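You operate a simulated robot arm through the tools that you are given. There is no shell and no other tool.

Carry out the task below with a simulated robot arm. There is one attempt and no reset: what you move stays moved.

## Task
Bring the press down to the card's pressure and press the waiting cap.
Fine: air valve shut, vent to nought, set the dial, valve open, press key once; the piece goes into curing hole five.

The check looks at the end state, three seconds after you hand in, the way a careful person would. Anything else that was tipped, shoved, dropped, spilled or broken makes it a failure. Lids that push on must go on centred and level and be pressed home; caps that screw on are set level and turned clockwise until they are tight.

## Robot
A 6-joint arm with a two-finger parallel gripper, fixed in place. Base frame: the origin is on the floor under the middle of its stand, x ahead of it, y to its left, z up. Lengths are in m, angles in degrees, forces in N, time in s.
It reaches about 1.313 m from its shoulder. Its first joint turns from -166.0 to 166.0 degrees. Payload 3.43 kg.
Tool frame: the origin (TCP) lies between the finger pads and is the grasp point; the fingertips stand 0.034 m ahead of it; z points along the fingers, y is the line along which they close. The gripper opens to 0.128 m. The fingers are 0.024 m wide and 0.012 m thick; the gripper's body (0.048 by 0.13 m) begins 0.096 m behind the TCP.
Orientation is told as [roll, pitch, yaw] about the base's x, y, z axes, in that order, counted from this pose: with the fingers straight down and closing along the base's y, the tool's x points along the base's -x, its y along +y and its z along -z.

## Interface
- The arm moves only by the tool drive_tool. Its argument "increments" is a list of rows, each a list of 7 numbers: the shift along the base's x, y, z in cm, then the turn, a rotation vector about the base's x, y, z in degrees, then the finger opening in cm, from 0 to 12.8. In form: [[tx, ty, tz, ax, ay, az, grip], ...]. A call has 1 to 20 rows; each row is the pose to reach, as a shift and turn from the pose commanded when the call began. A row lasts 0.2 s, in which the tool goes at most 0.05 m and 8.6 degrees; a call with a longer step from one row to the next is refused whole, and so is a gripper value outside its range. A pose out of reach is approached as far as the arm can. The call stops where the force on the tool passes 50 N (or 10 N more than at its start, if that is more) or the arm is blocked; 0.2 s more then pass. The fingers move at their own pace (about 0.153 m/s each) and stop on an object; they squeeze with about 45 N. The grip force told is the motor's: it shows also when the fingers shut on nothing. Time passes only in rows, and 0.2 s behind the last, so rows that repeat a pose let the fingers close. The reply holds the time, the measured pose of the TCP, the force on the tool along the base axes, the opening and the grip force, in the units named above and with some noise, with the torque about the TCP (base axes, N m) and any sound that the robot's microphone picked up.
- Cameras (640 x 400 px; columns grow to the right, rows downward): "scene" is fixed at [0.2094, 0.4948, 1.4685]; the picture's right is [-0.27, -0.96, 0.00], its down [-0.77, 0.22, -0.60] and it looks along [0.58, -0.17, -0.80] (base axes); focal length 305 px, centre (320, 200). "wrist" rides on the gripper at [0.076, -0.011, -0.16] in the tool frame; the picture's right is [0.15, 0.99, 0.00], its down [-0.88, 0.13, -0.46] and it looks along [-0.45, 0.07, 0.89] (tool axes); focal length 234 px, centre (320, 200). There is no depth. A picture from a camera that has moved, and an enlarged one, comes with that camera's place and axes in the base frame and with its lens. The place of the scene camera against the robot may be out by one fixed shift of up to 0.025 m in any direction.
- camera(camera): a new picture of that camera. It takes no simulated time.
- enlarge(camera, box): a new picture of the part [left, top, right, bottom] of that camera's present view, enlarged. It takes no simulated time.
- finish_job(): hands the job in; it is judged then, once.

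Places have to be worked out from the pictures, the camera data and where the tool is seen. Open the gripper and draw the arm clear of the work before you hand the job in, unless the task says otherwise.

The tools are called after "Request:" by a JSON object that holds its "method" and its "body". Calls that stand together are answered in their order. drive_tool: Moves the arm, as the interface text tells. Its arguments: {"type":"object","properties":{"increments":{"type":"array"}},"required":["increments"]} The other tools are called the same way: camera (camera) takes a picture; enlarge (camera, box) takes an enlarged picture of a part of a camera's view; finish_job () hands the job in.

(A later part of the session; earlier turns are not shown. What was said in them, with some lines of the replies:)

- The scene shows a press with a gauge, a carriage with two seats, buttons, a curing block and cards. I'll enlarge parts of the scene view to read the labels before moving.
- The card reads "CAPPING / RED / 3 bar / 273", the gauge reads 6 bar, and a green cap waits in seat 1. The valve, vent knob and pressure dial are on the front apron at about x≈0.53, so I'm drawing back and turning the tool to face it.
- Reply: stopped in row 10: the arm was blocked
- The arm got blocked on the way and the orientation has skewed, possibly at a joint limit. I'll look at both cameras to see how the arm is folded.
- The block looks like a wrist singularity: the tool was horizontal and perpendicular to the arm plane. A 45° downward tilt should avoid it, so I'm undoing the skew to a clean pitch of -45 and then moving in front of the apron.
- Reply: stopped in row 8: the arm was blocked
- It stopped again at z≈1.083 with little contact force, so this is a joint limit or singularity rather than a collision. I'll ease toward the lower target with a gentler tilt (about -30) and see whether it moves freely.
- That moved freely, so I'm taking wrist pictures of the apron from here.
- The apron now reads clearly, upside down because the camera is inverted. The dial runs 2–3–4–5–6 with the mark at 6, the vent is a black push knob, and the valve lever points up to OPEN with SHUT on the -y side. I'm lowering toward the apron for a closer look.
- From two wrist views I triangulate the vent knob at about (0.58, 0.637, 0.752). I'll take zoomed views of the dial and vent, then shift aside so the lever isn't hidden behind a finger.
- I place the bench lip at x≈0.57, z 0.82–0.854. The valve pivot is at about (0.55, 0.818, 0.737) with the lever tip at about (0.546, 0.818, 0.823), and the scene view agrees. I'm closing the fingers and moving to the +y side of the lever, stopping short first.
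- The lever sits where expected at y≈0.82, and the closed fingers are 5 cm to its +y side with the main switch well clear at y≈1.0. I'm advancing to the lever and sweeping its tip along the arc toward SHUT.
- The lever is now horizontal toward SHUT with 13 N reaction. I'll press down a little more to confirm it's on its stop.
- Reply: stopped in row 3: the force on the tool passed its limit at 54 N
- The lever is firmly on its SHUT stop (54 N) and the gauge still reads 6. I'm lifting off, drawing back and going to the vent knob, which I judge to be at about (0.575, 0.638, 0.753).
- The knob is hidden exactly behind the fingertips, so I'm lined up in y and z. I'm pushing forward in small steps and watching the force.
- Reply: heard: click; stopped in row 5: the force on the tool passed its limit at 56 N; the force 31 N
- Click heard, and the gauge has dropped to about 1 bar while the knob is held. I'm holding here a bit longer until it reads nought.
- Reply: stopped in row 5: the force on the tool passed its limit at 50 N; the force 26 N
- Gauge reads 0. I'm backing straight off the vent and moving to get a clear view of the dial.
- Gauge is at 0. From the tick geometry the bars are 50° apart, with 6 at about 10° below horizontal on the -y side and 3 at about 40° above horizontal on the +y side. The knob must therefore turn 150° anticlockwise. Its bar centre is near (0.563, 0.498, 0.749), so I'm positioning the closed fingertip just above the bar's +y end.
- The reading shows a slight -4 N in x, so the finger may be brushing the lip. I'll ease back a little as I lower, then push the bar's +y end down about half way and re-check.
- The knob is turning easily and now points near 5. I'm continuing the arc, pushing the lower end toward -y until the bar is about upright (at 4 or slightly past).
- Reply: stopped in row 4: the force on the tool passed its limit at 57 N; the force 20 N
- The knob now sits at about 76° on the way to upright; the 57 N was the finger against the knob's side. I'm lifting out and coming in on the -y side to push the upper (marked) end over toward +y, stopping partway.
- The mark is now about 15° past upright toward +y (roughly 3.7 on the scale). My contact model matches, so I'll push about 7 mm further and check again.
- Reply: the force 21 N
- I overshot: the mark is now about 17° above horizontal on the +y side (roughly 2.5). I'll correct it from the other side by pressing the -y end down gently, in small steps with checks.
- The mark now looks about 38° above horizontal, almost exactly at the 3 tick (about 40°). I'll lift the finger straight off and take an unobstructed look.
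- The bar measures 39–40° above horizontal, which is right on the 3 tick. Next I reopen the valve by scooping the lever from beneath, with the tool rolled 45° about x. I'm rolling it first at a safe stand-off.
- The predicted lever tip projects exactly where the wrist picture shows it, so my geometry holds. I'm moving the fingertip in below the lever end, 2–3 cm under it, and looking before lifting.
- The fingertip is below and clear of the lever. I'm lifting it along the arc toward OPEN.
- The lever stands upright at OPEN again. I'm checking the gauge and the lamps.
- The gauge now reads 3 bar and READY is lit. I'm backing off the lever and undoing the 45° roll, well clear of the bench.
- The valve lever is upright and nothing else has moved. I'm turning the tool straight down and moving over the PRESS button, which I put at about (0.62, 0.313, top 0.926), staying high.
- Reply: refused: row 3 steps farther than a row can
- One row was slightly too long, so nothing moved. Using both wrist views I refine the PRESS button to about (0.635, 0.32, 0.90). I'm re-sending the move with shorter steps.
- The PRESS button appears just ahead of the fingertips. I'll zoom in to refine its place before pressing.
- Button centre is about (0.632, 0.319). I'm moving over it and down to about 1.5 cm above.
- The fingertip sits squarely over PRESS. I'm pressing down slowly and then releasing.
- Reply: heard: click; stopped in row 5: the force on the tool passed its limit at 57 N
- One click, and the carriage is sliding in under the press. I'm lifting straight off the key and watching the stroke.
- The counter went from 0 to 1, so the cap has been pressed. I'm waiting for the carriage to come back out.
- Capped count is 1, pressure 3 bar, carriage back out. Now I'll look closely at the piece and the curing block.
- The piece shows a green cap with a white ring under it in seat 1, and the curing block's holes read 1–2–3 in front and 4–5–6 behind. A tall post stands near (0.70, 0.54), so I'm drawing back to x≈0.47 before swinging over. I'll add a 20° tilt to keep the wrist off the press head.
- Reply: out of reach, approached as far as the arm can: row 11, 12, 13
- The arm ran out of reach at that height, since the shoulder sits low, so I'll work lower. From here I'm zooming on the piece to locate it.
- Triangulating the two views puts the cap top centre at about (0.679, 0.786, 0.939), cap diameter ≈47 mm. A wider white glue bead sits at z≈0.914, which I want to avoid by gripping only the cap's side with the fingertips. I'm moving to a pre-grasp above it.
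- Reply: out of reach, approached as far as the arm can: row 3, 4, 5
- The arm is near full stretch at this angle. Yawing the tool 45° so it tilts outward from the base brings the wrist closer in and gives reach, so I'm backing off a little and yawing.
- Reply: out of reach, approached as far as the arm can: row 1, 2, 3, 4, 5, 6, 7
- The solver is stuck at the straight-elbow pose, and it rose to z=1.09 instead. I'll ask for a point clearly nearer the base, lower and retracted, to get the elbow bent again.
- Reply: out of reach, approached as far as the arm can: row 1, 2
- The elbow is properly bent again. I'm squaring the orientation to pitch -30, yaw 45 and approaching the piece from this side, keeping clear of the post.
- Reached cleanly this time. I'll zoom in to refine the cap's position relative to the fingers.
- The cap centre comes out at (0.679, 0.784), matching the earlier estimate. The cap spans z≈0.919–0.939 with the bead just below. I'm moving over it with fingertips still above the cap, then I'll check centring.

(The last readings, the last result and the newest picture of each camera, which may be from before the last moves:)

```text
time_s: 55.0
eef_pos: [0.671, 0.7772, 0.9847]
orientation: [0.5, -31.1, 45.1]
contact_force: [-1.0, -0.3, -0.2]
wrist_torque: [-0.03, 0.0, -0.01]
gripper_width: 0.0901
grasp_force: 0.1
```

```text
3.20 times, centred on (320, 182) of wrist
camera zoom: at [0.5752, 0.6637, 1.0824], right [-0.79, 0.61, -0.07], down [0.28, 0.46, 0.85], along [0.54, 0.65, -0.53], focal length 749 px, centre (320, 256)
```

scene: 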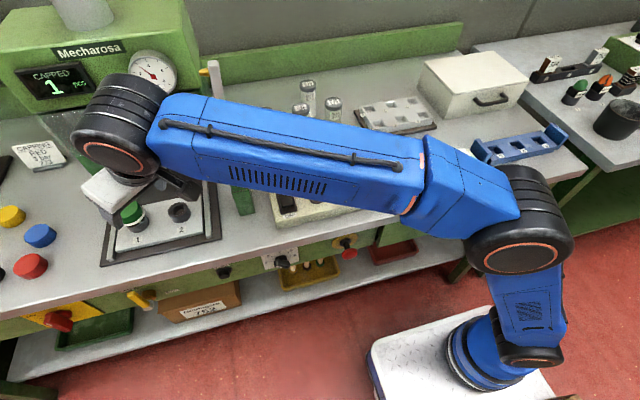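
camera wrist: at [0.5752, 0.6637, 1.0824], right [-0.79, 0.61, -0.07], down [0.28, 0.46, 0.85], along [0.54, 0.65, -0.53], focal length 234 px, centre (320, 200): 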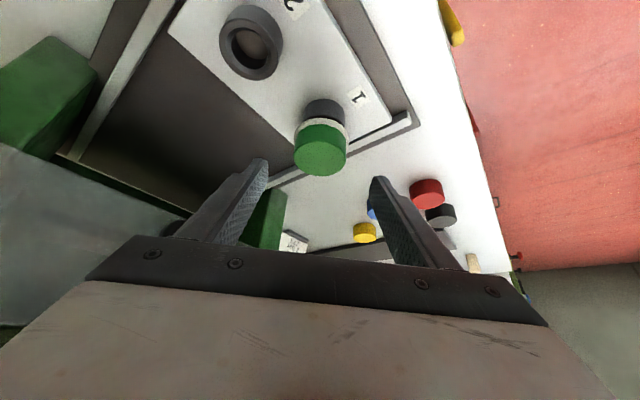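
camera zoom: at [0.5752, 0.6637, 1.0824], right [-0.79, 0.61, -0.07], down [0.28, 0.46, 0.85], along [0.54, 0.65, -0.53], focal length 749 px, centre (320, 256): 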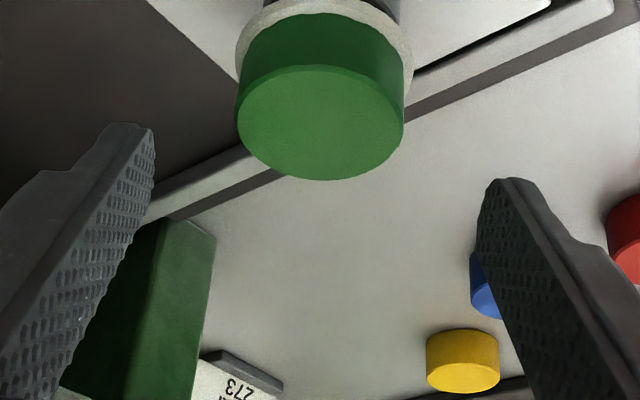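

Fingers straddle the cap symmetrically (offset under 1 mm along the closing axis). I'm lowering 2.6 cm so only the tips overlap the cap, above the bead.

Request:
{"method": "drive_tool", "body": {"increments": [[0, 0, -0.9, 0, 0, 0, 9], [0, 0, -1.8, 0, 0, 0, 9], [0, 0, -2.6, 0, 0, 0, 9]]}}

Request:
{"method": "enlarge", "body": {"camera": "wrist", "box": [220, 100, 420, 225]}}

Request:
{"method": "enlarge", "body": {"camera": "scene", "box": [70, 160, 230, 260]}}

```text
time_s: 55.8
eef_pos: [0.6707, 0.7783, 0.9594]
orientation: [0.6, -31.2, 45.0]
contact_force: [-0.3, 0.8, 0.9]
wrist_torque: [0.0, 0.01, 0.04]
gripper_width: 0.0902
grasp_force: 0.0
```

```text
3.20 times, centred on (320, 162) of wrist
camera zoom: at [0.5753, 0.6639, 1.057], right [-0.79, 0.61, -0.07], down [0.28, 0.46, 0.85], along [0.54, 0.65, -0.53], focal length 749 px, centre (320, 320)
```

zoom: 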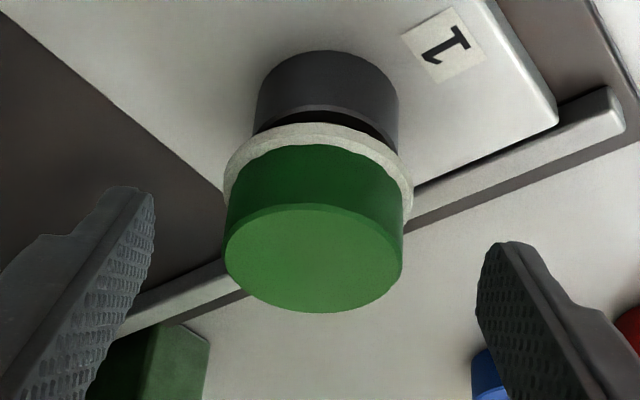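

```text
4.00 times, centred on (150, 210) of scene
camera zoom: at [0.2094, 0.4948, 1.4685], right [-0.27, -0.96, 0.0], down [-0.77, 0.22, -0.6], along [0.58, -0.17, -0.8], focal length 1221 px, centre (1000, 160)
```

zoom: 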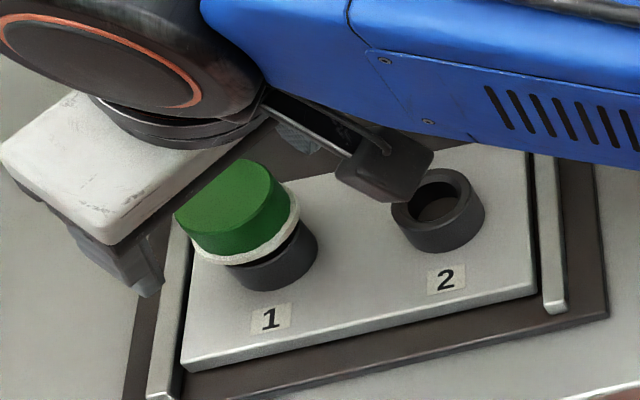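

Cap centre still reads (0.679, 0.783) and the tips are at z≈0.930. I'm closing on the cap.

Request:
{"method": "drive_tool", "body": {"increments": [[0, 0, 0, 0, 0, 0, 6], [0, 0, 0, 0, 0, 0, 4], [0, 0, 0, 0, 0, 0, 3], [0, 0, 0, 0, 0, 0, 3], [0, 0, 0, 0, 0, 0, 3]]}}

Request:
{"method": "enlarge", "body": {"camera": "wrist", "box": [220, 100, 420, 225]}}

Request:
{"method": "enlarge", "body": {"camera": "scene", "box": [70, 160, 230, 260]}}

```text
time_s: 57.0
eef_pos: [0.6704, 0.7768, 0.959]
orientation: [0.5, -31.1, 45.0]
contact_force: [0.6, -0.5, 0.3]
wrist_torque: [0.01, -0.01, -0.02]
gripper_width: 0.0459
grasp_force: 45.2
```

```text
3.20 times, centred on (320, 162) of wrist
camera zoom: at [0.5754, 0.664, 1.0568], right [-0.79, 0.61, -0.07], down [0.28, 0.46, 0.85], along [0.54, 0.65, -0.53], focal length 749 px, centre (320, 320)
```

zoom: 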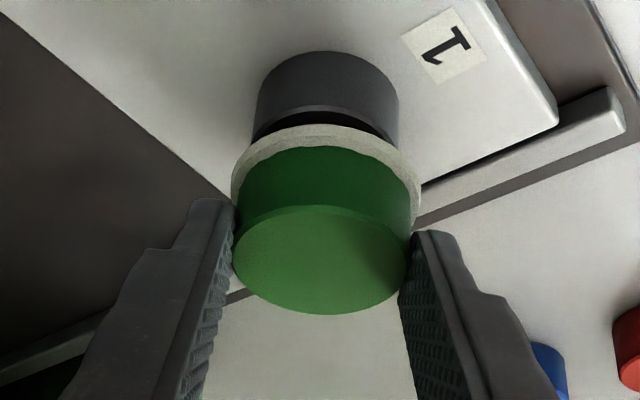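

```text
4.00 times, centred on (150, 210) of scene
camera zoom: at [0.2094, 0.4948, 1.4685], right [-0.27, -0.96, 0.0], down [-0.77, 0.22, -0.6], along [0.58, -0.17, -0.8], focal length 1221 px, centre (1000, 160)
```

zoom: 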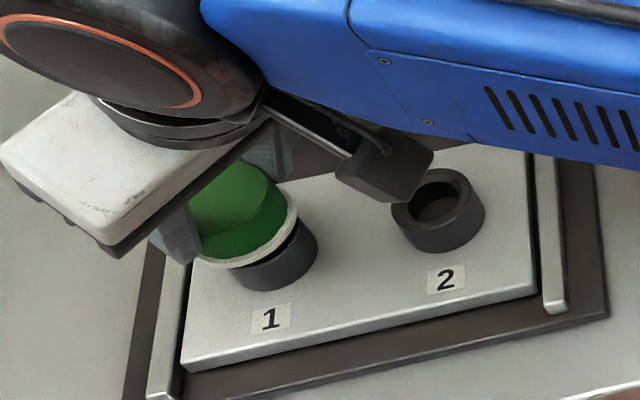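

Gripped at 46 mm with 45 N. I'm lifting straight up in gentle steps.

Request:
{"method": "drive_tool", "body": {"increments": [[0, 0, 0.5, 0, 0, 0, 3], [0, 0, 1.2, 0, 0, 0, 3], [0, 0, 2, 0, 0, 0, 3], [0, 0, 3, 0, 0, 0, 3], [0, 0, 4.2, 0, 0, 0, 3], [0, 0, 5.5, 0, 0, 0, 3], [0, 0, 7, 0, 0, 0, 3]]}}

Request:
{"method": "camera", "body": {"camera": "wrist"}}

Request:
{"method": "enlarge", "body": {"camera": "scene", "box": [70, 140, 230, 240]}}

```text
time_s: 58.6
eef_pos: [0.6713, 0.7777, 1.0284]
orientation: [0.5, -31.1, 45.1]
contact_force: [0.6, -0.3, 0.2]
wrist_torque: [-0.03, -0.01, 0.0]
gripper_width: 0.0461
grasp_force: 45.3
```

```text
taken
camera wrist: at [0.5759, 0.6638, 1.126], right [-0.79, 0.61, -0.07], down [0.28, 0.46, 0.85], along [0.54, 0.65, -0.53], focal length 234 px, centre (320, 200)
```

wrist: 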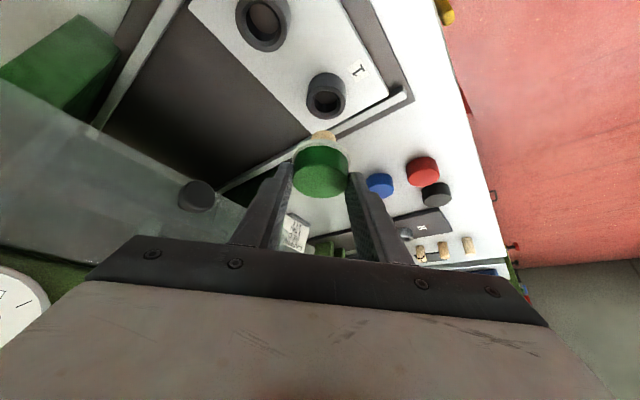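

```text
4.00 times, centred on (150, 190) of scene
camera zoom: at [0.2094, 0.4948, 1.4685], right [-0.27, -0.96, 0.0], down [-0.77, 0.22, -0.6], along [0.58, -0.17, -0.8], focal length 1221 px, centre (1000, 240)
```

zoom: 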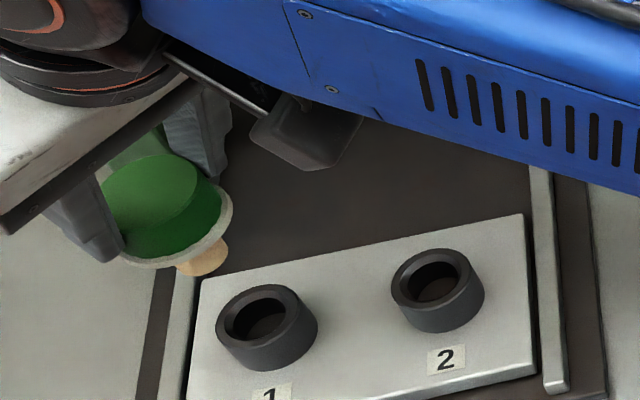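

The piece is out of the seat, stem and all. I'll zoom in to see the stem's length and whether it hangs straight.

Request:
{"method": "enlarge", "body": {"camera": "wrist", "box": [240, 100, 400, 200]}}

Request:
{"method": "enlarge", "body": {"camera": "scene", "box": [80, 160, 144, 200]}}

```text
4.00 times, centred on (320, 150) of wrist
camera zoom: at [0.5759, 0.6638, 1.126], right [-0.79, 0.61, -0.07], down [0.28, 0.46, 0.85], along [0.54, 0.65, -0.53], focal length 937 px, centre (320, 400)
```

zoom: 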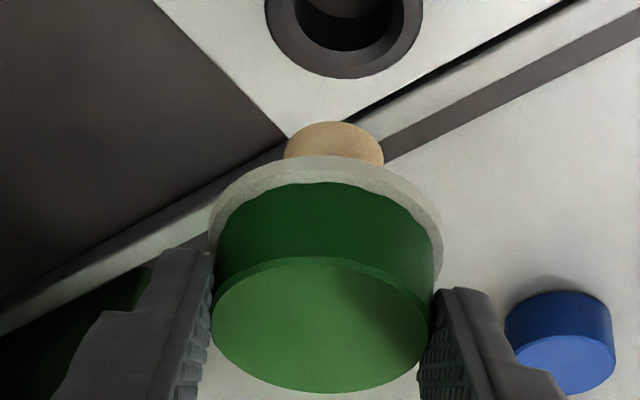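

```text
10.00 times, centred on (112, 180) of scene
camera zoom: at [0.2094, 0.4948, 1.4685], right [-0.27, -0.96, 0.0], down [-0.77, 0.22, -0.6], along [0.58, -0.17, -0.8], focal length 3053 px, centre (2400, 400)
```

zoom: 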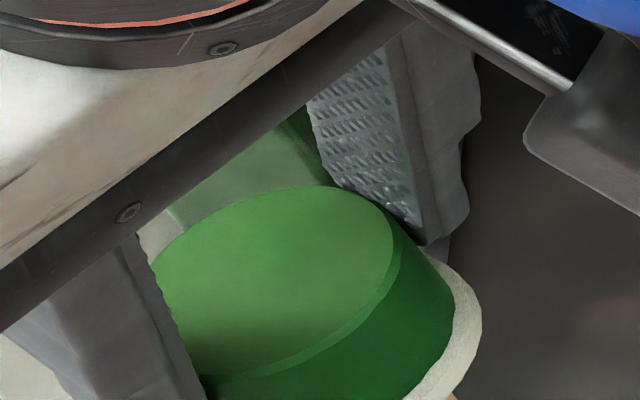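

The piece is about 50 mm tall in all, with a 24 mm stem, and has clear height. I'm retreating along the approach line past the post, then swinging to the right toward the curing block while yawing the tool back, keeping the pitch so the piece stays upright.

Request:
{"method": "drive_tool", "body": {"increments": [[-2.5, -2.5, 0, 0, 0, 0, 3], [-5.5, -5.5, 0.5, 0, 0, 0, 3], [-8.5, -8.5, 1, 0, 0, 0, 3], [-11.5, -11.5, 2, 0, 0, 0, 3], [-14.5, -15, 3, 0, 0, 0, 3], [-16.5, -19, 4, 0, 0, -3, 3], [-18, -23, 4.5, 0, 0, -7, 3], [-19, -27.5, 5, 0, 0, -11, 3], [-19, -32, 5, 0, 0, -15, 3], [-19, -36.5, 5, 0, 0, -19, 3], [-19, -41, 5, 0, 0, -23, 3], [-19, -45.5, 5, 0, 0, -27, 3], [-19, -50, 5, 0, 0, -31, 3], [-19, -54.5, 5, 0, 0, -35, 3], [-19, -59, 5, 0, 0, -39, 3], [-19, -63.5, 5, 0, 0, -42, 3], [-19, -67, 5, 0, 0, -45, 3]]}}

Request:
{"method": "camera", "body": {"camera": "wrist"}}

Request:
{"method": "camera", "body": {"camera": "scene"}}

```text
time_s: 62.2
eef_pos: [0.4824, 0.1072, 1.0782]
orientation: [0.6, -31.1, 0.1]
contact_force: [-0.1, -0.2, -0.4]
wrist_torque: [-0.02, -0.02, -0.01]
gripper_width: 0.0462
grasp_force: 44.8
```

```text
taken
camera wrist: at [0.334, 0.094, 1.1761], right [-0.13, 0.99, -0.07], down [0.52, 0.13, 0.85], along [0.85, 0.07, -0.53], focal length 234 px, centre (320, 200)
```

wrist: 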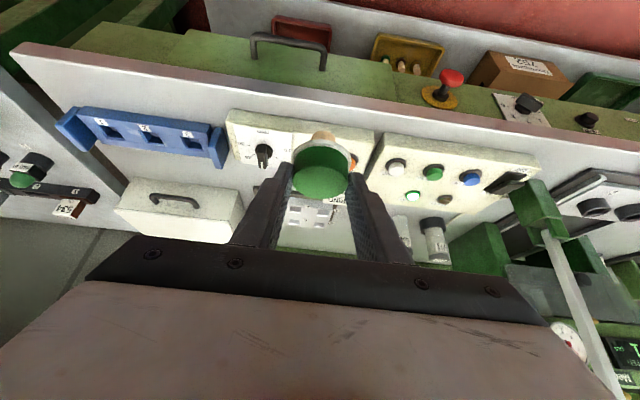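

```text
taken
```

scene: 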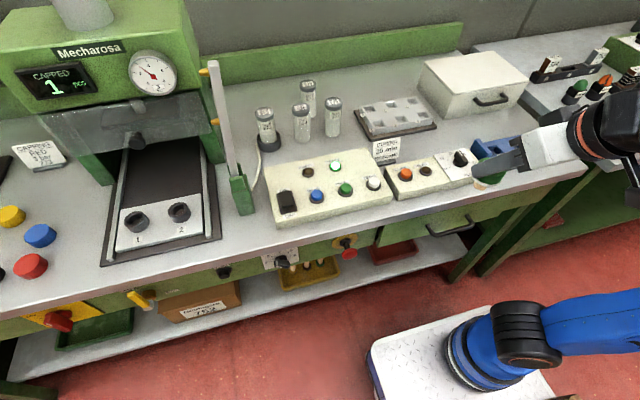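

The piece is held well and hangs upright. I'm moving forward and to one side of the curing block so I can see hole 5 past the piece.

Request:
{"method": "drive_tool", "body": {"increments": [[3, 2, 0.5, 0, 0, 0, 3], [7, 4, 1, 0, 0, 0, 3], [11, 6, 2, 0, 0, 0, 3], [15, 8, 3, 0, 0, 0, 3], [18, 9.5, 4, 0, 0, 0, 3]]}}

Request:
{"method": "camera", "body": {"camera": "wrist"}}

Request:
{"method": "enlarge", "body": {"camera": "wrist", "box": [160, 110, 320, 210]}}

Request:
{"method": "enlarge", "body": {"camera": "scene", "box": [340, 80, 460, 155]}}

```text
time_s: 63.4
eef_pos: [0.6599, 0.202, 1.1175]
orientation: [0.5, -31.0, 0.0]
contact_force: [-0.2, -1.2, 0.6]
wrist_torque: [0.05, -0.01, 0.0]
gripper_width: 0.0457
grasp_force: 45.1
```

```text
taken
camera wrist: at [0.5135, 0.1888, 1.2159], right [-0.13, 0.99, -0.07], down [0.52, 0.13, 0.85], along [0.85, 0.08, -0.53], focal length 234 px, centre (320, 200)
```

wrist: 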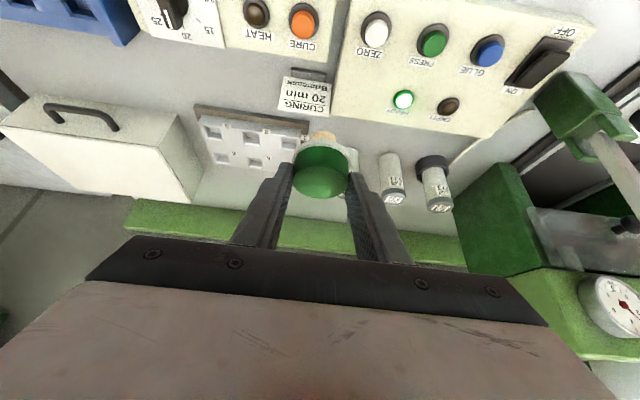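

```text
4.00 times, centred on (240, 160) of wrist
camera zoom: at [0.5135, 0.1888, 1.2159], right [-0.13, 0.99, -0.07], down [0.52, 0.13, 0.85], along [0.85, 0.08, -0.53], focal length 937 px, centre (640, 360)
```

zoom: 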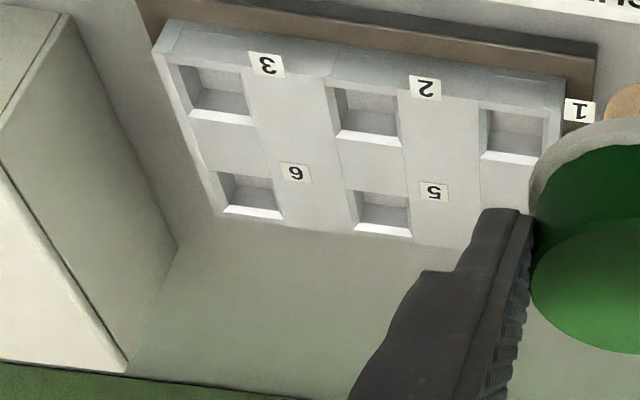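

```text
5.33 times, centred on (400, 118) of scene
camera zoom: at [0.2094, 0.4948, 1.4685], right [-0.27, -0.96, 0.0], down [-0.77, 0.22, -0.6], along [0.58, -0.17, -0.8], focal length 1628 px, centre (-107, 640)
```

zoom: 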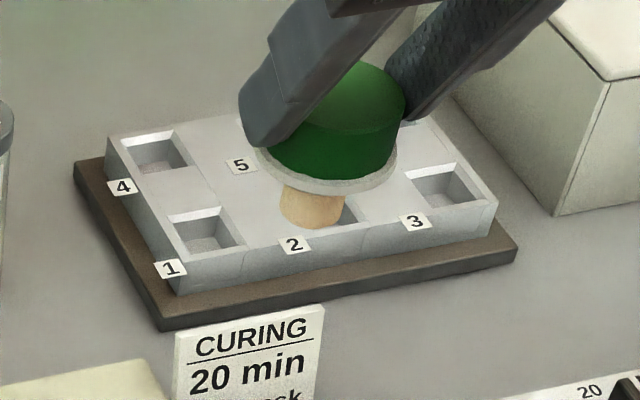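

Hole 5 is the middle of the back row. I need a second viewpoint to fix its position, so I'm sliding over to the other side at the same height.

Request:
{"method": "drive_tool", "body": {"increments": [[0, -4, 0, 0, 0, 0, 3], [0, -8.5, 0, 0, 0, 0, 3], [0, -13, 0, 0, 0, 0, 3], [0, -17.5, 0, 0, 0, 0, 3], [0, -22, 0, 0, 0, 0, 3]]}}

Request:
{"method": "camera", "body": {"camera": "wrist"}}

Request:
{"method": "enlarge", "body": {"camera": "wrist", "box": [340, 110, 500, 210]}}

Request:
{"method": "enlarge", "body": {"camera": "scene", "box": [340, 80, 460, 155]}}

```text
time_s: 64.6
eef_pos: [0.6608, -0.0191, 1.119]
orientation: [0.5, -31.1, 0.1]
contact_force: [0.7, -0.5, 0.2]
wrist_torque: [0.01, 0.05, 0.01]
gripper_width: 0.0459
grasp_force: 45.2
```

```text
taken
camera wrist: at [0.5128, -0.0323, 1.2162], right [-0.13, 0.99, -0.07], down [0.52, 0.13, 0.85], along [0.85, 0.08, -0.53], focal length 234 px, centre (320, 200)
```

wrist: 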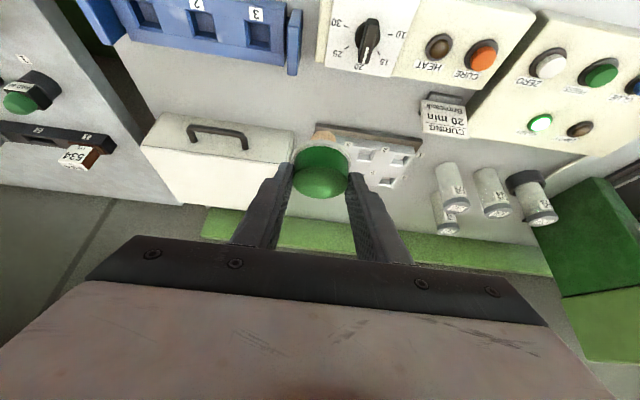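

```text
4.00 times, centred on (420, 160) of wrist
camera zoom: at [0.5128, -0.0323, 1.2162], right [-0.13, 0.99, -0.07], down [0.52, 0.13, 0.85], along [0.85, 0.08, -0.53], focal length 937 px, centre (-80, 360)
```

zoom: 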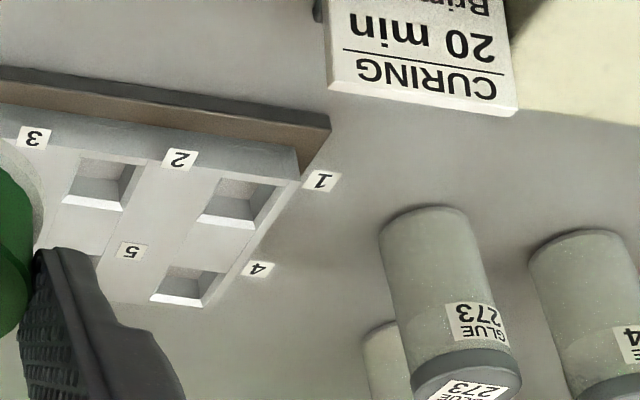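

```text
5.33 times, centred on (400, 118) of scene
camera zoom: at [0.2094, 0.4948, 1.4685], right [-0.27, -0.96, 0.0], down [-0.77, 0.22, -0.6], along [0.58, -0.17, -0.8], focal length 1628 px, centre (-107, 640)
```

zoom: 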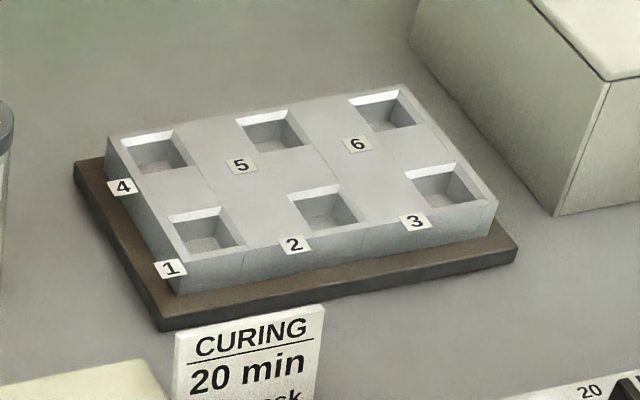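

Triangulating from the two views puts the block top at z≈0.895 and hole 5's centre at about (0.909, 0.081), opening ≈30 mm against the 24 mm stem. I'm moving over it with the stem still ~6 cm above, then I'll align using both cameras.

Request:
{"method": "drive_tool", "body": {"increments": [[4, 1.5, 0, 0, 0, 0, 3], [8, 3.5, 0, 0, 0, 0, 3], [12, 5.5, 0, 0, 0, 0, 3], [16, 7.5, -1, 0, 0, 0, 3], [20, 9, -3, 0, 0, 0, 3], [22.8, 10, -6, 0, 0, 0, 3], [23.8, 10, -8.9, 0, 0, 0, 3]]}}

Request:
{"method": "camera", "body": {"camera": "wrist"}}

Request:
{"method": "enlarge", "body": {"camera": "wrist", "box": [240, 70, 400, 170]}}

Request:
{"method": "enlarge", "body": {"camera": "scene", "box": [340, 70, 460, 145]}}

```text
time_s: 66.2
eef_pos: [0.8982, 0.083, 1.0288]
orientation: [0.5, -31.2, 0.1]
contact_force: [-0.1, 0.1, -0.1]
wrist_torque: [0.02, -0.03, 0.03]
gripper_width: 0.0459
grasp_force: 44.5
```

```text
taken
camera wrist: at [0.7518, 0.0693, 1.1272], right [-0.13, 0.99, -0.07], down [0.52, 0.13, 0.85], along [0.85, 0.08, -0.53], focal length 234 px, centre (320, 200)
```

wrist: 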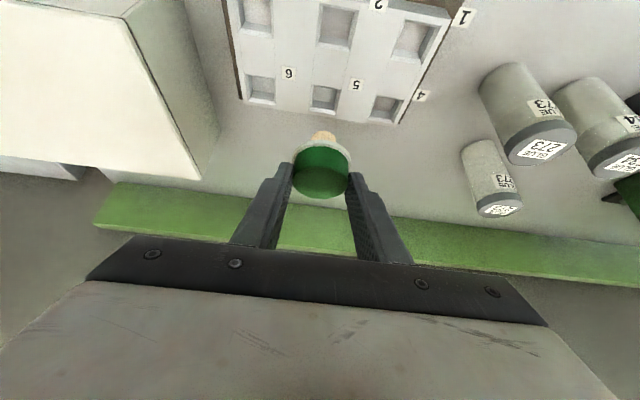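

```text
4.00 times, centred on (320, 120) of wrist
camera zoom: at [0.7518, 0.0693, 1.1272], right [-0.13, 0.99, -0.07], down [0.52, 0.13, 0.85], along [0.85, 0.08, -0.53], focal length 937 px, centre (320, 520)
```

zoom: 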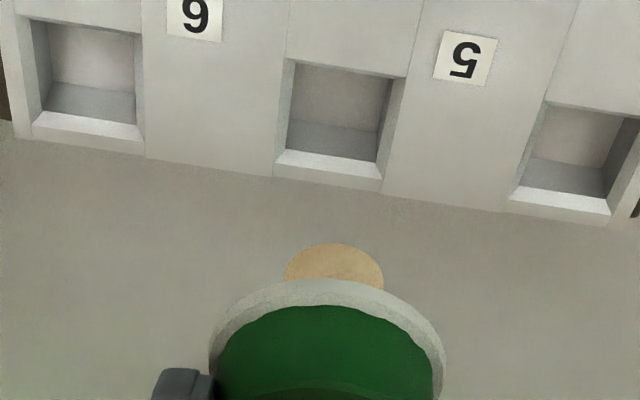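

```text
5.33 times, centred on (400, 108) of scene
camera zoom: at [0.2094, 0.4948, 1.4685], right [-0.27, -0.96, 0.0], down [-0.77, 0.22, -0.6], along [0.58, -0.17, -0.8], focal length 1628 px, centre (-107, 693)
```

zoom: 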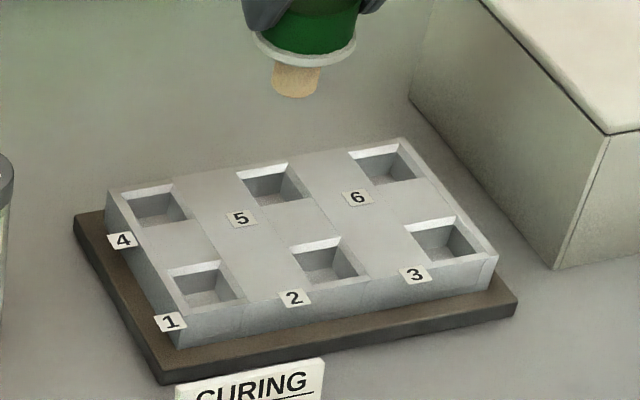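

Both views show the stem nearly over hole 5 (hole is about 2–4 mm farther in x). I'm nudging +2.5 mm in x and descending until the stem is about 2 cm above the block for a finer comparison.

Request:
{"method": "drive_tool", "body": {"increments": [[0.1, 0, -1.2, 0, 0, 0, 3], [0.25, 0, -2.4, 0, 0, 0, 3], [0.25, 0, -3.6, 0, 0, 0, 3], [0.25, 0, -4.4, 0, 0, 0, 3]]}}

Request:
{"method": "enlarge", "body": {"camera": "wrist", "box": [240, 70, 400, 170]}}

Request:
{"method": "enlarge", "body": {"camera": "scene", "box": [360, 80, 424, 120]}}

```text
time_s: 67.2
eef_pos: [0.9011, 0.082, 0.9858]
orientation: [0.5, -31.1, 0.0]
contact_force: [-0.1, -0.2, 0.0]
wrist_torque: [0.03, 0.0, -0.01]
gripper_width: 0.0458
grasp_force: 44.9
```

```text
4.00 times, centred on (320, 120) of wrist
camera zoom: at [0.7539, 0.0688, 1.0832], right [-0.13, 0.99, -0.07], down [0.52, 0.13, 0.85], along [0.85, 0.08, -0.53], focal length 937 px, centre (320, 520)
```

zoom: 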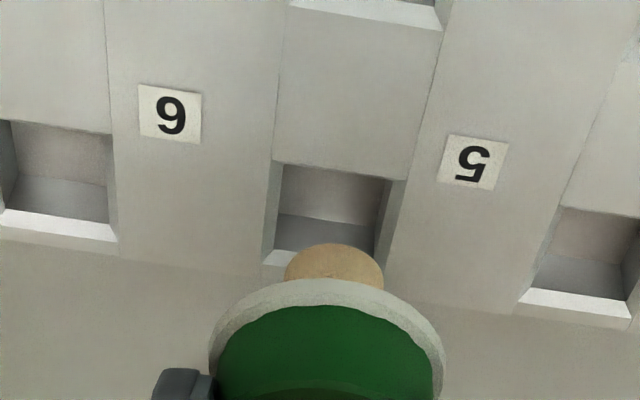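

```text
10.00 times, centred on (392, 100) of scene
camera zoom: at [0.2094, 0.4948, 1.4685], right [-0.27, -0.96, 0.0], down [-0.77, 0.22, -0.6], along [0.58, -0.17, -0.8], focal length 3053 px, centre (-400, 1200)
```

zoom: 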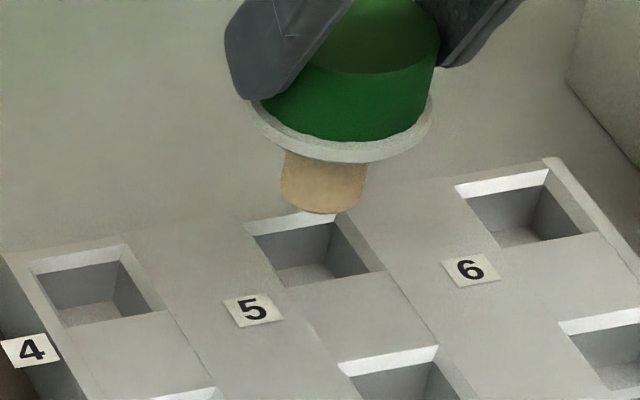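

At 2 cm above, wrist and scene estimates both say the stem is within about 2 mm of centre. I'm nudging 1 mm in -y and lowering to just above the surface for one more check.

Request:
{"method": "drive_tool", "body": {"increments": [[0.05, -0.1, -0.5, 0, 0, 0, 3], [0.05, -0.1, -1.0, 0, 0, 0, 3], [0.05, -0.1, -1.3, 0, 0, 0, 3]]}}

Request:
{"method": "enlarge", "body": {"camera": "wrist", "box": [256, 90, 384, 170]}}

Request:
{"method": "enlarge", "body": {"camera": "scene", "box": [360, 80, 424, 120]}}

```text
time_s: 68.0
eef_pos: [0.9017, 0.0818, 0.9717]
orientation: [0.5, -31.1, 0.0]
contact_force: [0.2, 0.2, -0.9]
wrist_torque: [0.04, 0.0, -0.01]
gripper_width: 0.0461
grasp_force: 45.4
```

```text
5.00 times, centred on (320, 130) of wrist
camera zoom: at [0.7543, 0.0681, 1.0704], right [-0.13, 0.99, -0.07], down [0.52, 0.13, 0.85], along [0.85, 0.08, -0.53], focal length 1171 px, centre (320, 550)
```

zoom: 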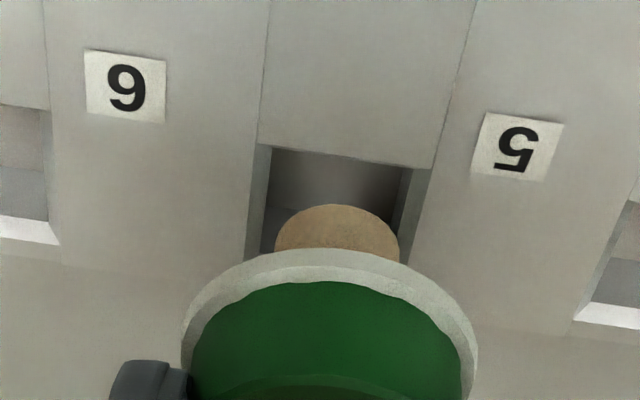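

```text
10.00 times, centred on (392, 100) of scene
camera zoom: at [0.2094, 0.4948, 1.4685], right [-0.27, -0.96, 0.0], down [-0.77, 0.22, -0.6], along [0.58, -0.17, -0.8], focal length 3053 px, centre (-400, 1200)
```

zoom: 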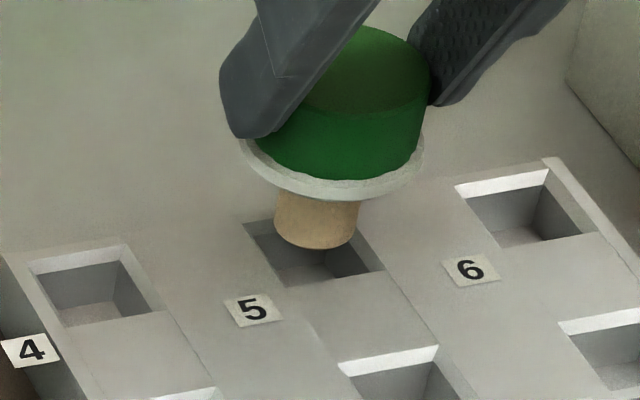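

The stem sits within ~1 mm of hole centre in both views, with several mm clearance. I'm nudging 0.7 mm in -y and inserting slowly, watching the force.

Request:
{"method": "drive_tool", "body": {"increments": [[0, -0.07, -0.3, 0, 0, 0, 3], [0, -0.07, -0.7, 0, 0, 0, 3], [0, -0.07, -1.1, 0, 0, 0, 3], [0, -0.07, -1.5, 0, 0, 0, 3], [0, -0.07, -1.9, 0, 0, 0, 3]]}}

Request:
{"method": "enlarge", "body": {"camera": "wrist", "box": [256, 90, 384, 170]}}

Request:
{"method": "enlarge", "body": {"camera": "scene", "box": [360, 80, 424, 120]}}

```text
time_s: 69.2
eef_pos: [0.9021, 0.0801, 0.9545]
orientation: [0.5, -31.1, 0.0]
contact_force: [0.5, 0.7, -2.2]
wrist_torque: [0.0, 0.0, 0.02]
gripper_width: 0.0461
grasp_force: 44.7
```

```text
5.00 times, centred on (320, 130) of wrist
camera zoom: at [0.7542, 0.0672, 1.0512], right [-0.13, 0.99, -0.07], down [0.52, 0.13, 0.85], along [0.84, 0.07, -0.53], focal length 1171 px, centre (320, 550)
```

zoom: 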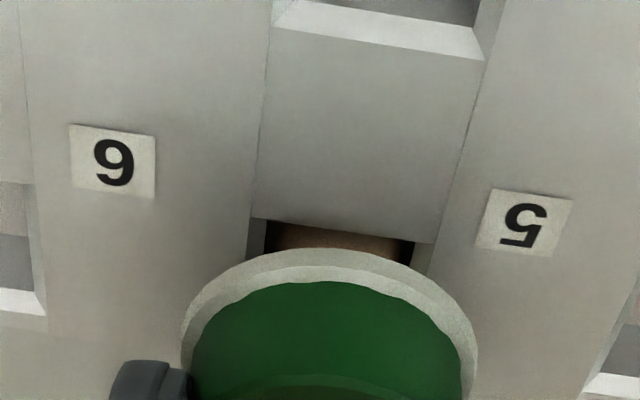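

```text
10.00 times, centred on (392, 100) of scene
camera zoom: at [0.2094, 0.4948, 1.4685], right [-0.27, -0.96, 0.0], down [-0.77, 0.22, -0.6], along [0.58, -0.17, -0.8], focal length 3053 px, centre (-400, 1200)
```

zoom: 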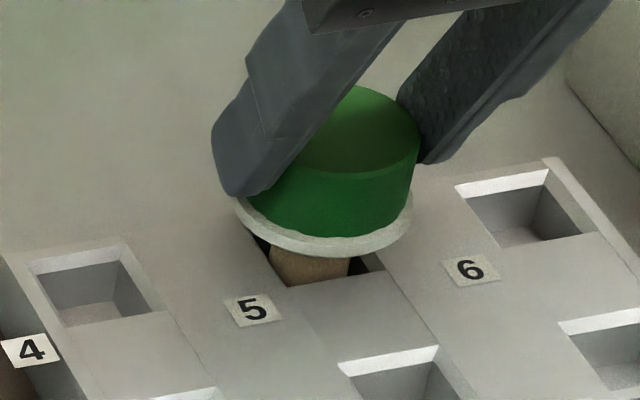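

The stem has entered hole 5 cleanly with no contact force. I'm lowering further in small steps until it touches.

Request:
{"method": "drive_tool", "body": {"increments": [[0, 0, -0.3, 0, 0, 0, 3], [0, 0, -0.6, 0, 0, 0, 3], [0, 0, -0.85, 0, 0, 0, 3]]}}

Request:
{"method": "enlarge", "body": {"camera": "wrist", "box": [256, 100, 384, 180]}}

Request:
{"method": "enlarge", "body": {"camera": "scene", "box": [360, 80, 424, 120]}}

```text
time_s: 70.0
eef_pos: [0.9022, 0.0811, 0.9467]
orientation: [0.6, -31.2, 0.0]
contact_force: [-0.1, -0.4, 16.4]
wrist_torque: [0.02, -0.23, 0.01]
gripper_width: 0.0458
grasp_force: 44.4
```

```text
5.00 times, centred on (320, 140) of wrist
camera zoom: at [0.7536, 0.0672, 1.0445], right [-0.13, 0.99, -0.07], down [0.51, 0.13, 0.85], along [0.85, 0.08, -0.53], focal length 1171 px, centre (320, 500)
```

zoom: 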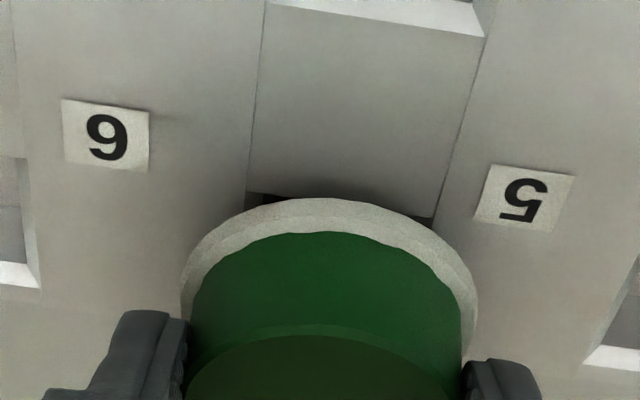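

```text
10.00 times, centred on (392, 100) of scene
camera zoom: at [0.2094, 0.4948, 1.4685], right [-0.27, -0.96, 0.0], down [-0.77, 0.22, -0.6], along [0.58, -0.17, -0.8], focal length 3053 px, centre (-400, 1200)
```

zoom: 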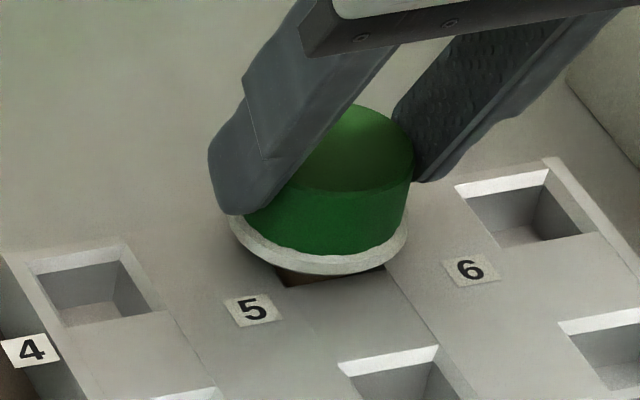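

The stem has landed on the hole floor (16 N up), with the bead about 5 mm above the block face. I'm easing the preload off by 1.5 mm, then opening the fingers.

Request:
{"method": "drive_tool", "body": {"increments": [[0, 0, 0.15, 0, 0, 0, 3], [0, 0, 0.15, 0, 0, 0, 3]]}}

Request:
{"method": "drive_tool", "body": {"increments": [[0, 0, 0, 0, 0, 0, 4.8], [0, 0, 0, 0, 0, 0, 5.4], [0, 0, 0, 0, 0, 0, 6.5], [0, 0, 0, 0, 0, 0, 8], [0, 0, 0, 0, 0, 0, 9]]}}

Request:
{"method": "enlarge", "body": {"camera": "wrist", "box": [240, 100, 400, 200]}}

Request:
{"method": "enlarge", "body": {"camera": "scene", "box": [360, 80, 424, 120]}}

```text
time_s: 70.6
eef_pos: [0.9018, 0.0795, 0.9472]
orientation: [0.5, -31.0, -0.1]
contact_force: [0.8, 0.3, 12.1]
wrist_torque: [0.01, -0.17, 0.02]
gripper_width: 0.0457
grasp_force: 44.8
```

```text
time_s: 71.8
eef_pos: [0.9016, 0.0802, 0.9482]
orientation: [0.4, -31.0, -0.1]
contact_force: [-0.7, 0.1, -0.4]
wrist_torque: [0.01, -0.01, -0.01]
gripper_width: 0.0897
grasp_force: 0.0
```

```text
4.00 times, centred on (320, 150) of wrist
camera zoom: at [0.7542, 0.0672, 1.0447], right [-0.13, 0.99, -0.07], down [0.52, 0.13, 0.85], along [0.85, 0.08, -0.53], focal length 937 px, centre (320, 400)
```

zoom: 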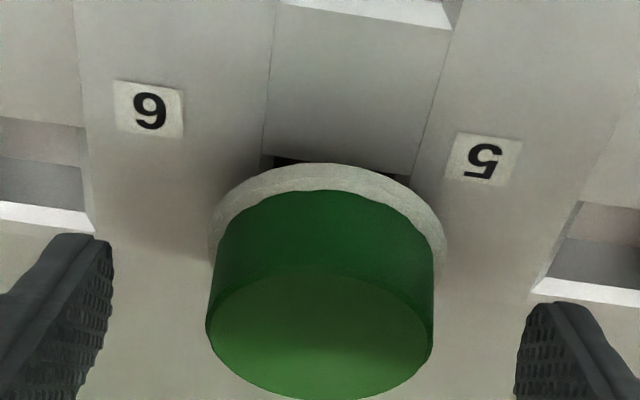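

```text
10.00 times, centred on (392, 100) of scene
camera zoom: at [0.2094, 0.4948, 1.4685], right [-0.27, -0.96, 0.0], down [-0.77, 0.22, -0.6], along [0.58, -0.17, -0.8], focal length 3053 px, centre (-400, 1200)
```

zoom: 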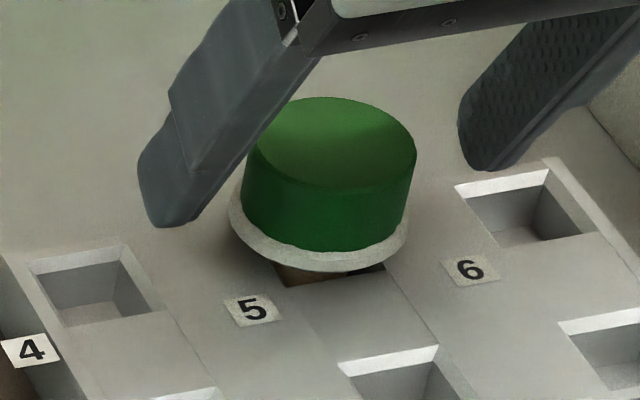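

The piece stands upright in hole 5 and the fingers are clear on both sides. I'm withdrawing straight up and back.

Request:
{"method": "drive_tool", "body": {"increments": [[0, 0, 1.5, 0, 0, 0, 9], [-0.5, 0, 4, 0, 0, 0, 9], [-2, 0, 8, 0, 0, 0, 9], [-5, 0, 11.5, 0, 0, 0, 9], [-9, 0, 14, 0, 0, 0, 9], [-13.5, 0, 15, 0, 0, 0, 9], [-18, 0, 16, 0, 0, 0, 9], [-22.5, 0, 16, 0, 0, 0, 9], [-27, 0, 16, 0, 0, 0, 9], [-31.5, 0, 16, 0, 0, 0, 9], [-36, 0, 16, 0, 0, 0, 9]]}}

Request:
{"method": "camera", "body": {"camera": "scene"}}

Request:
{"method": "enlarge", "body": {"camera": "scene", "box": [340, 80, 460, 155]}}

Request:
{"method": "camera", "body": {"camera": "wrist"}}

```text
time_s: 74.2
eef_pos: [0.542, 0.0802, 1.1064]
orientation: [0.5, -31.1, 0.0]
contact_force: [-0.2, -0.1, -0.4]
wrist_torque: [0.04, 0.01, -0.03]
gripper_width: 0.0901
grasp_force: 0.0
```

```text
taken
```

scene: 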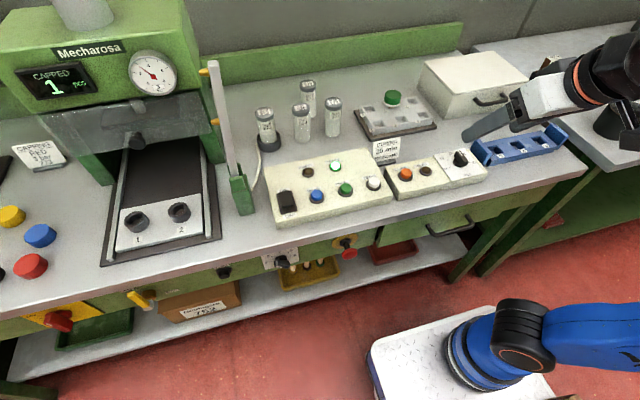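

```text
5.33 times, centred on (400, 118) of scene
camera zoom: at [0.2094, 0.4948, 1.4685], right [-0.27, -0.96, 0.0], down [-0.77, 0.22, -0.6], along [0.58, -0.17, -0.8], focal length 1628 px, centre (-107, 640)
```

zoom: 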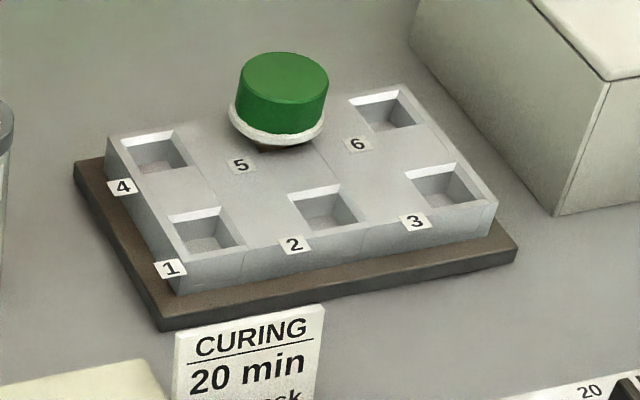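

```text
taken
camera wrist: at [0.3932, 0.0668, 1.2042], right [-0.13, 0.99, -0.07], down [0.52, 0.13, 0.85], along [0.85, 0.07, -0.53], focal length 234 px, centre (320, 200)
```

wrist: 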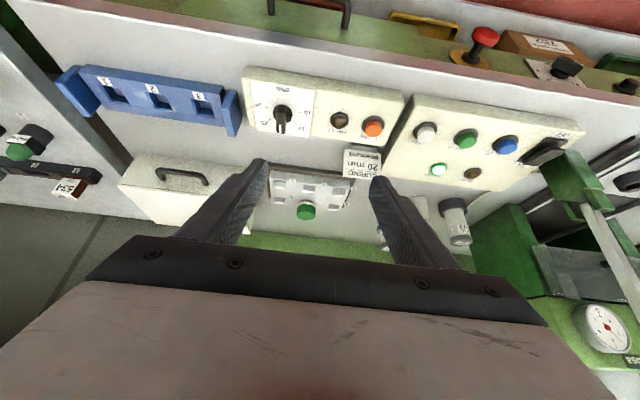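

The piece stands level in hole 5 and the block hasn't shifted. Last, I'm checking the gauge, valve and dial before handing in.

Request:
{"method": "enlarge", "body": {"camera": "scene", "box": [20, 40, 200, 152]}}

Request:
{"method": "enlarge", "body": {"camera": "scene", "box": [100, 225, 360, 330]}}

Request:
{"method": "enlarge", "body": {"camera": "scene", "box": [240, 120, 500, 240]}}

```text
3.56 times, centred on (110, 96) of scene
camera zoom: at [0.2094, 0.4948, 1.4685], right [-0.27, -0.96, 0.0], down [-0.77, 0.22, -0.6], along [0.58, -0.17, -0.8], focal length 1086 px, centre (1067, 570)
```

zoom: 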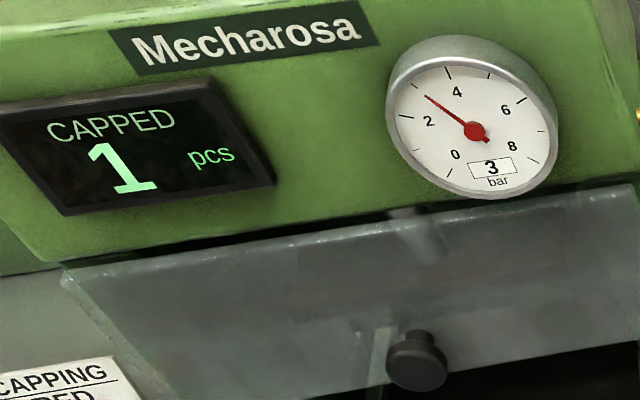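

```text
2.46 times, centred on (230, 278) of scene
camera zoom: at [0.2094, 0.4948, 1.4685], right [-0.27, -0.96, 0.0], down [-0.77, 0.22, -0.6], along [0.58, -0.17, -0.8], focal length 752 px, centre (542, 9)
```

zoom: 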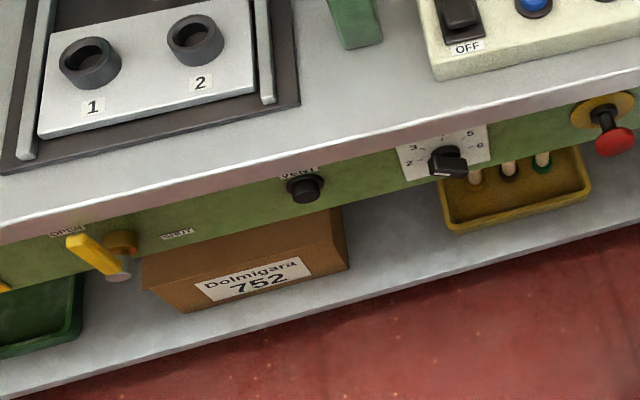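

```text
2.46 times, centred on (370, 180) of scene
camera zoom: at [0.2094, 0.4948, 1.4685], right [-0.27, -0.96, 0.0], down [-0.77, 0.22, -0.6], along [0.58, -0.17, -0.8], focal length 752 px, centre (197, 249)
```

zoom: 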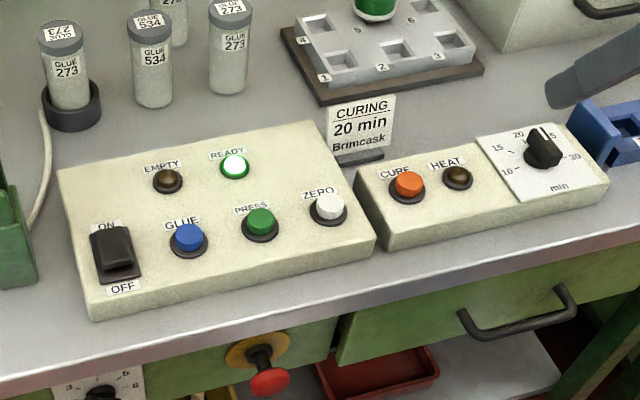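

Everything checks out:
- The gauge reads 3 bar and the counter reads 1.
- The valve is open and the dial is at 3.
- The piece is upright in hole 5.

The gripper is open and drawn back clear of the work, so I'm handing in.

Request:
{"method": "finish_job", "body": {}}

```text
The job is handed in.
```

The press is down to the card's 3 bar, the green cap has been pressed once, and the piece is standing upright in curing hole 5. I've handed the job in, but I haven't been told the result.

- **Pressure:** I shut the air valve and held the vent until the gauge read 0. I set the dial to 3 and opened the valve again. The gauge then read 3 bar and the READY lamp came on.
- **Dial:** I turned it by pushing the bar in steps and overshot to about 2.5 once, then brought it back to 3. The valve was still shut, so no wrong pressure reached the press.
- **Pressing:** One press of the PRESS key; the counter went from 0 to 1. I pressed the waiting green cap as asked, although the card also says "RED".
- **Placing:** I gripped only the side of the cap, clear of the white glue bead under it. The stem rests on the floor of hole 5, with the bead about 5 mm above the block.

In the final pictures nothing else had been moved. The gripper was open and drawn back from the work.
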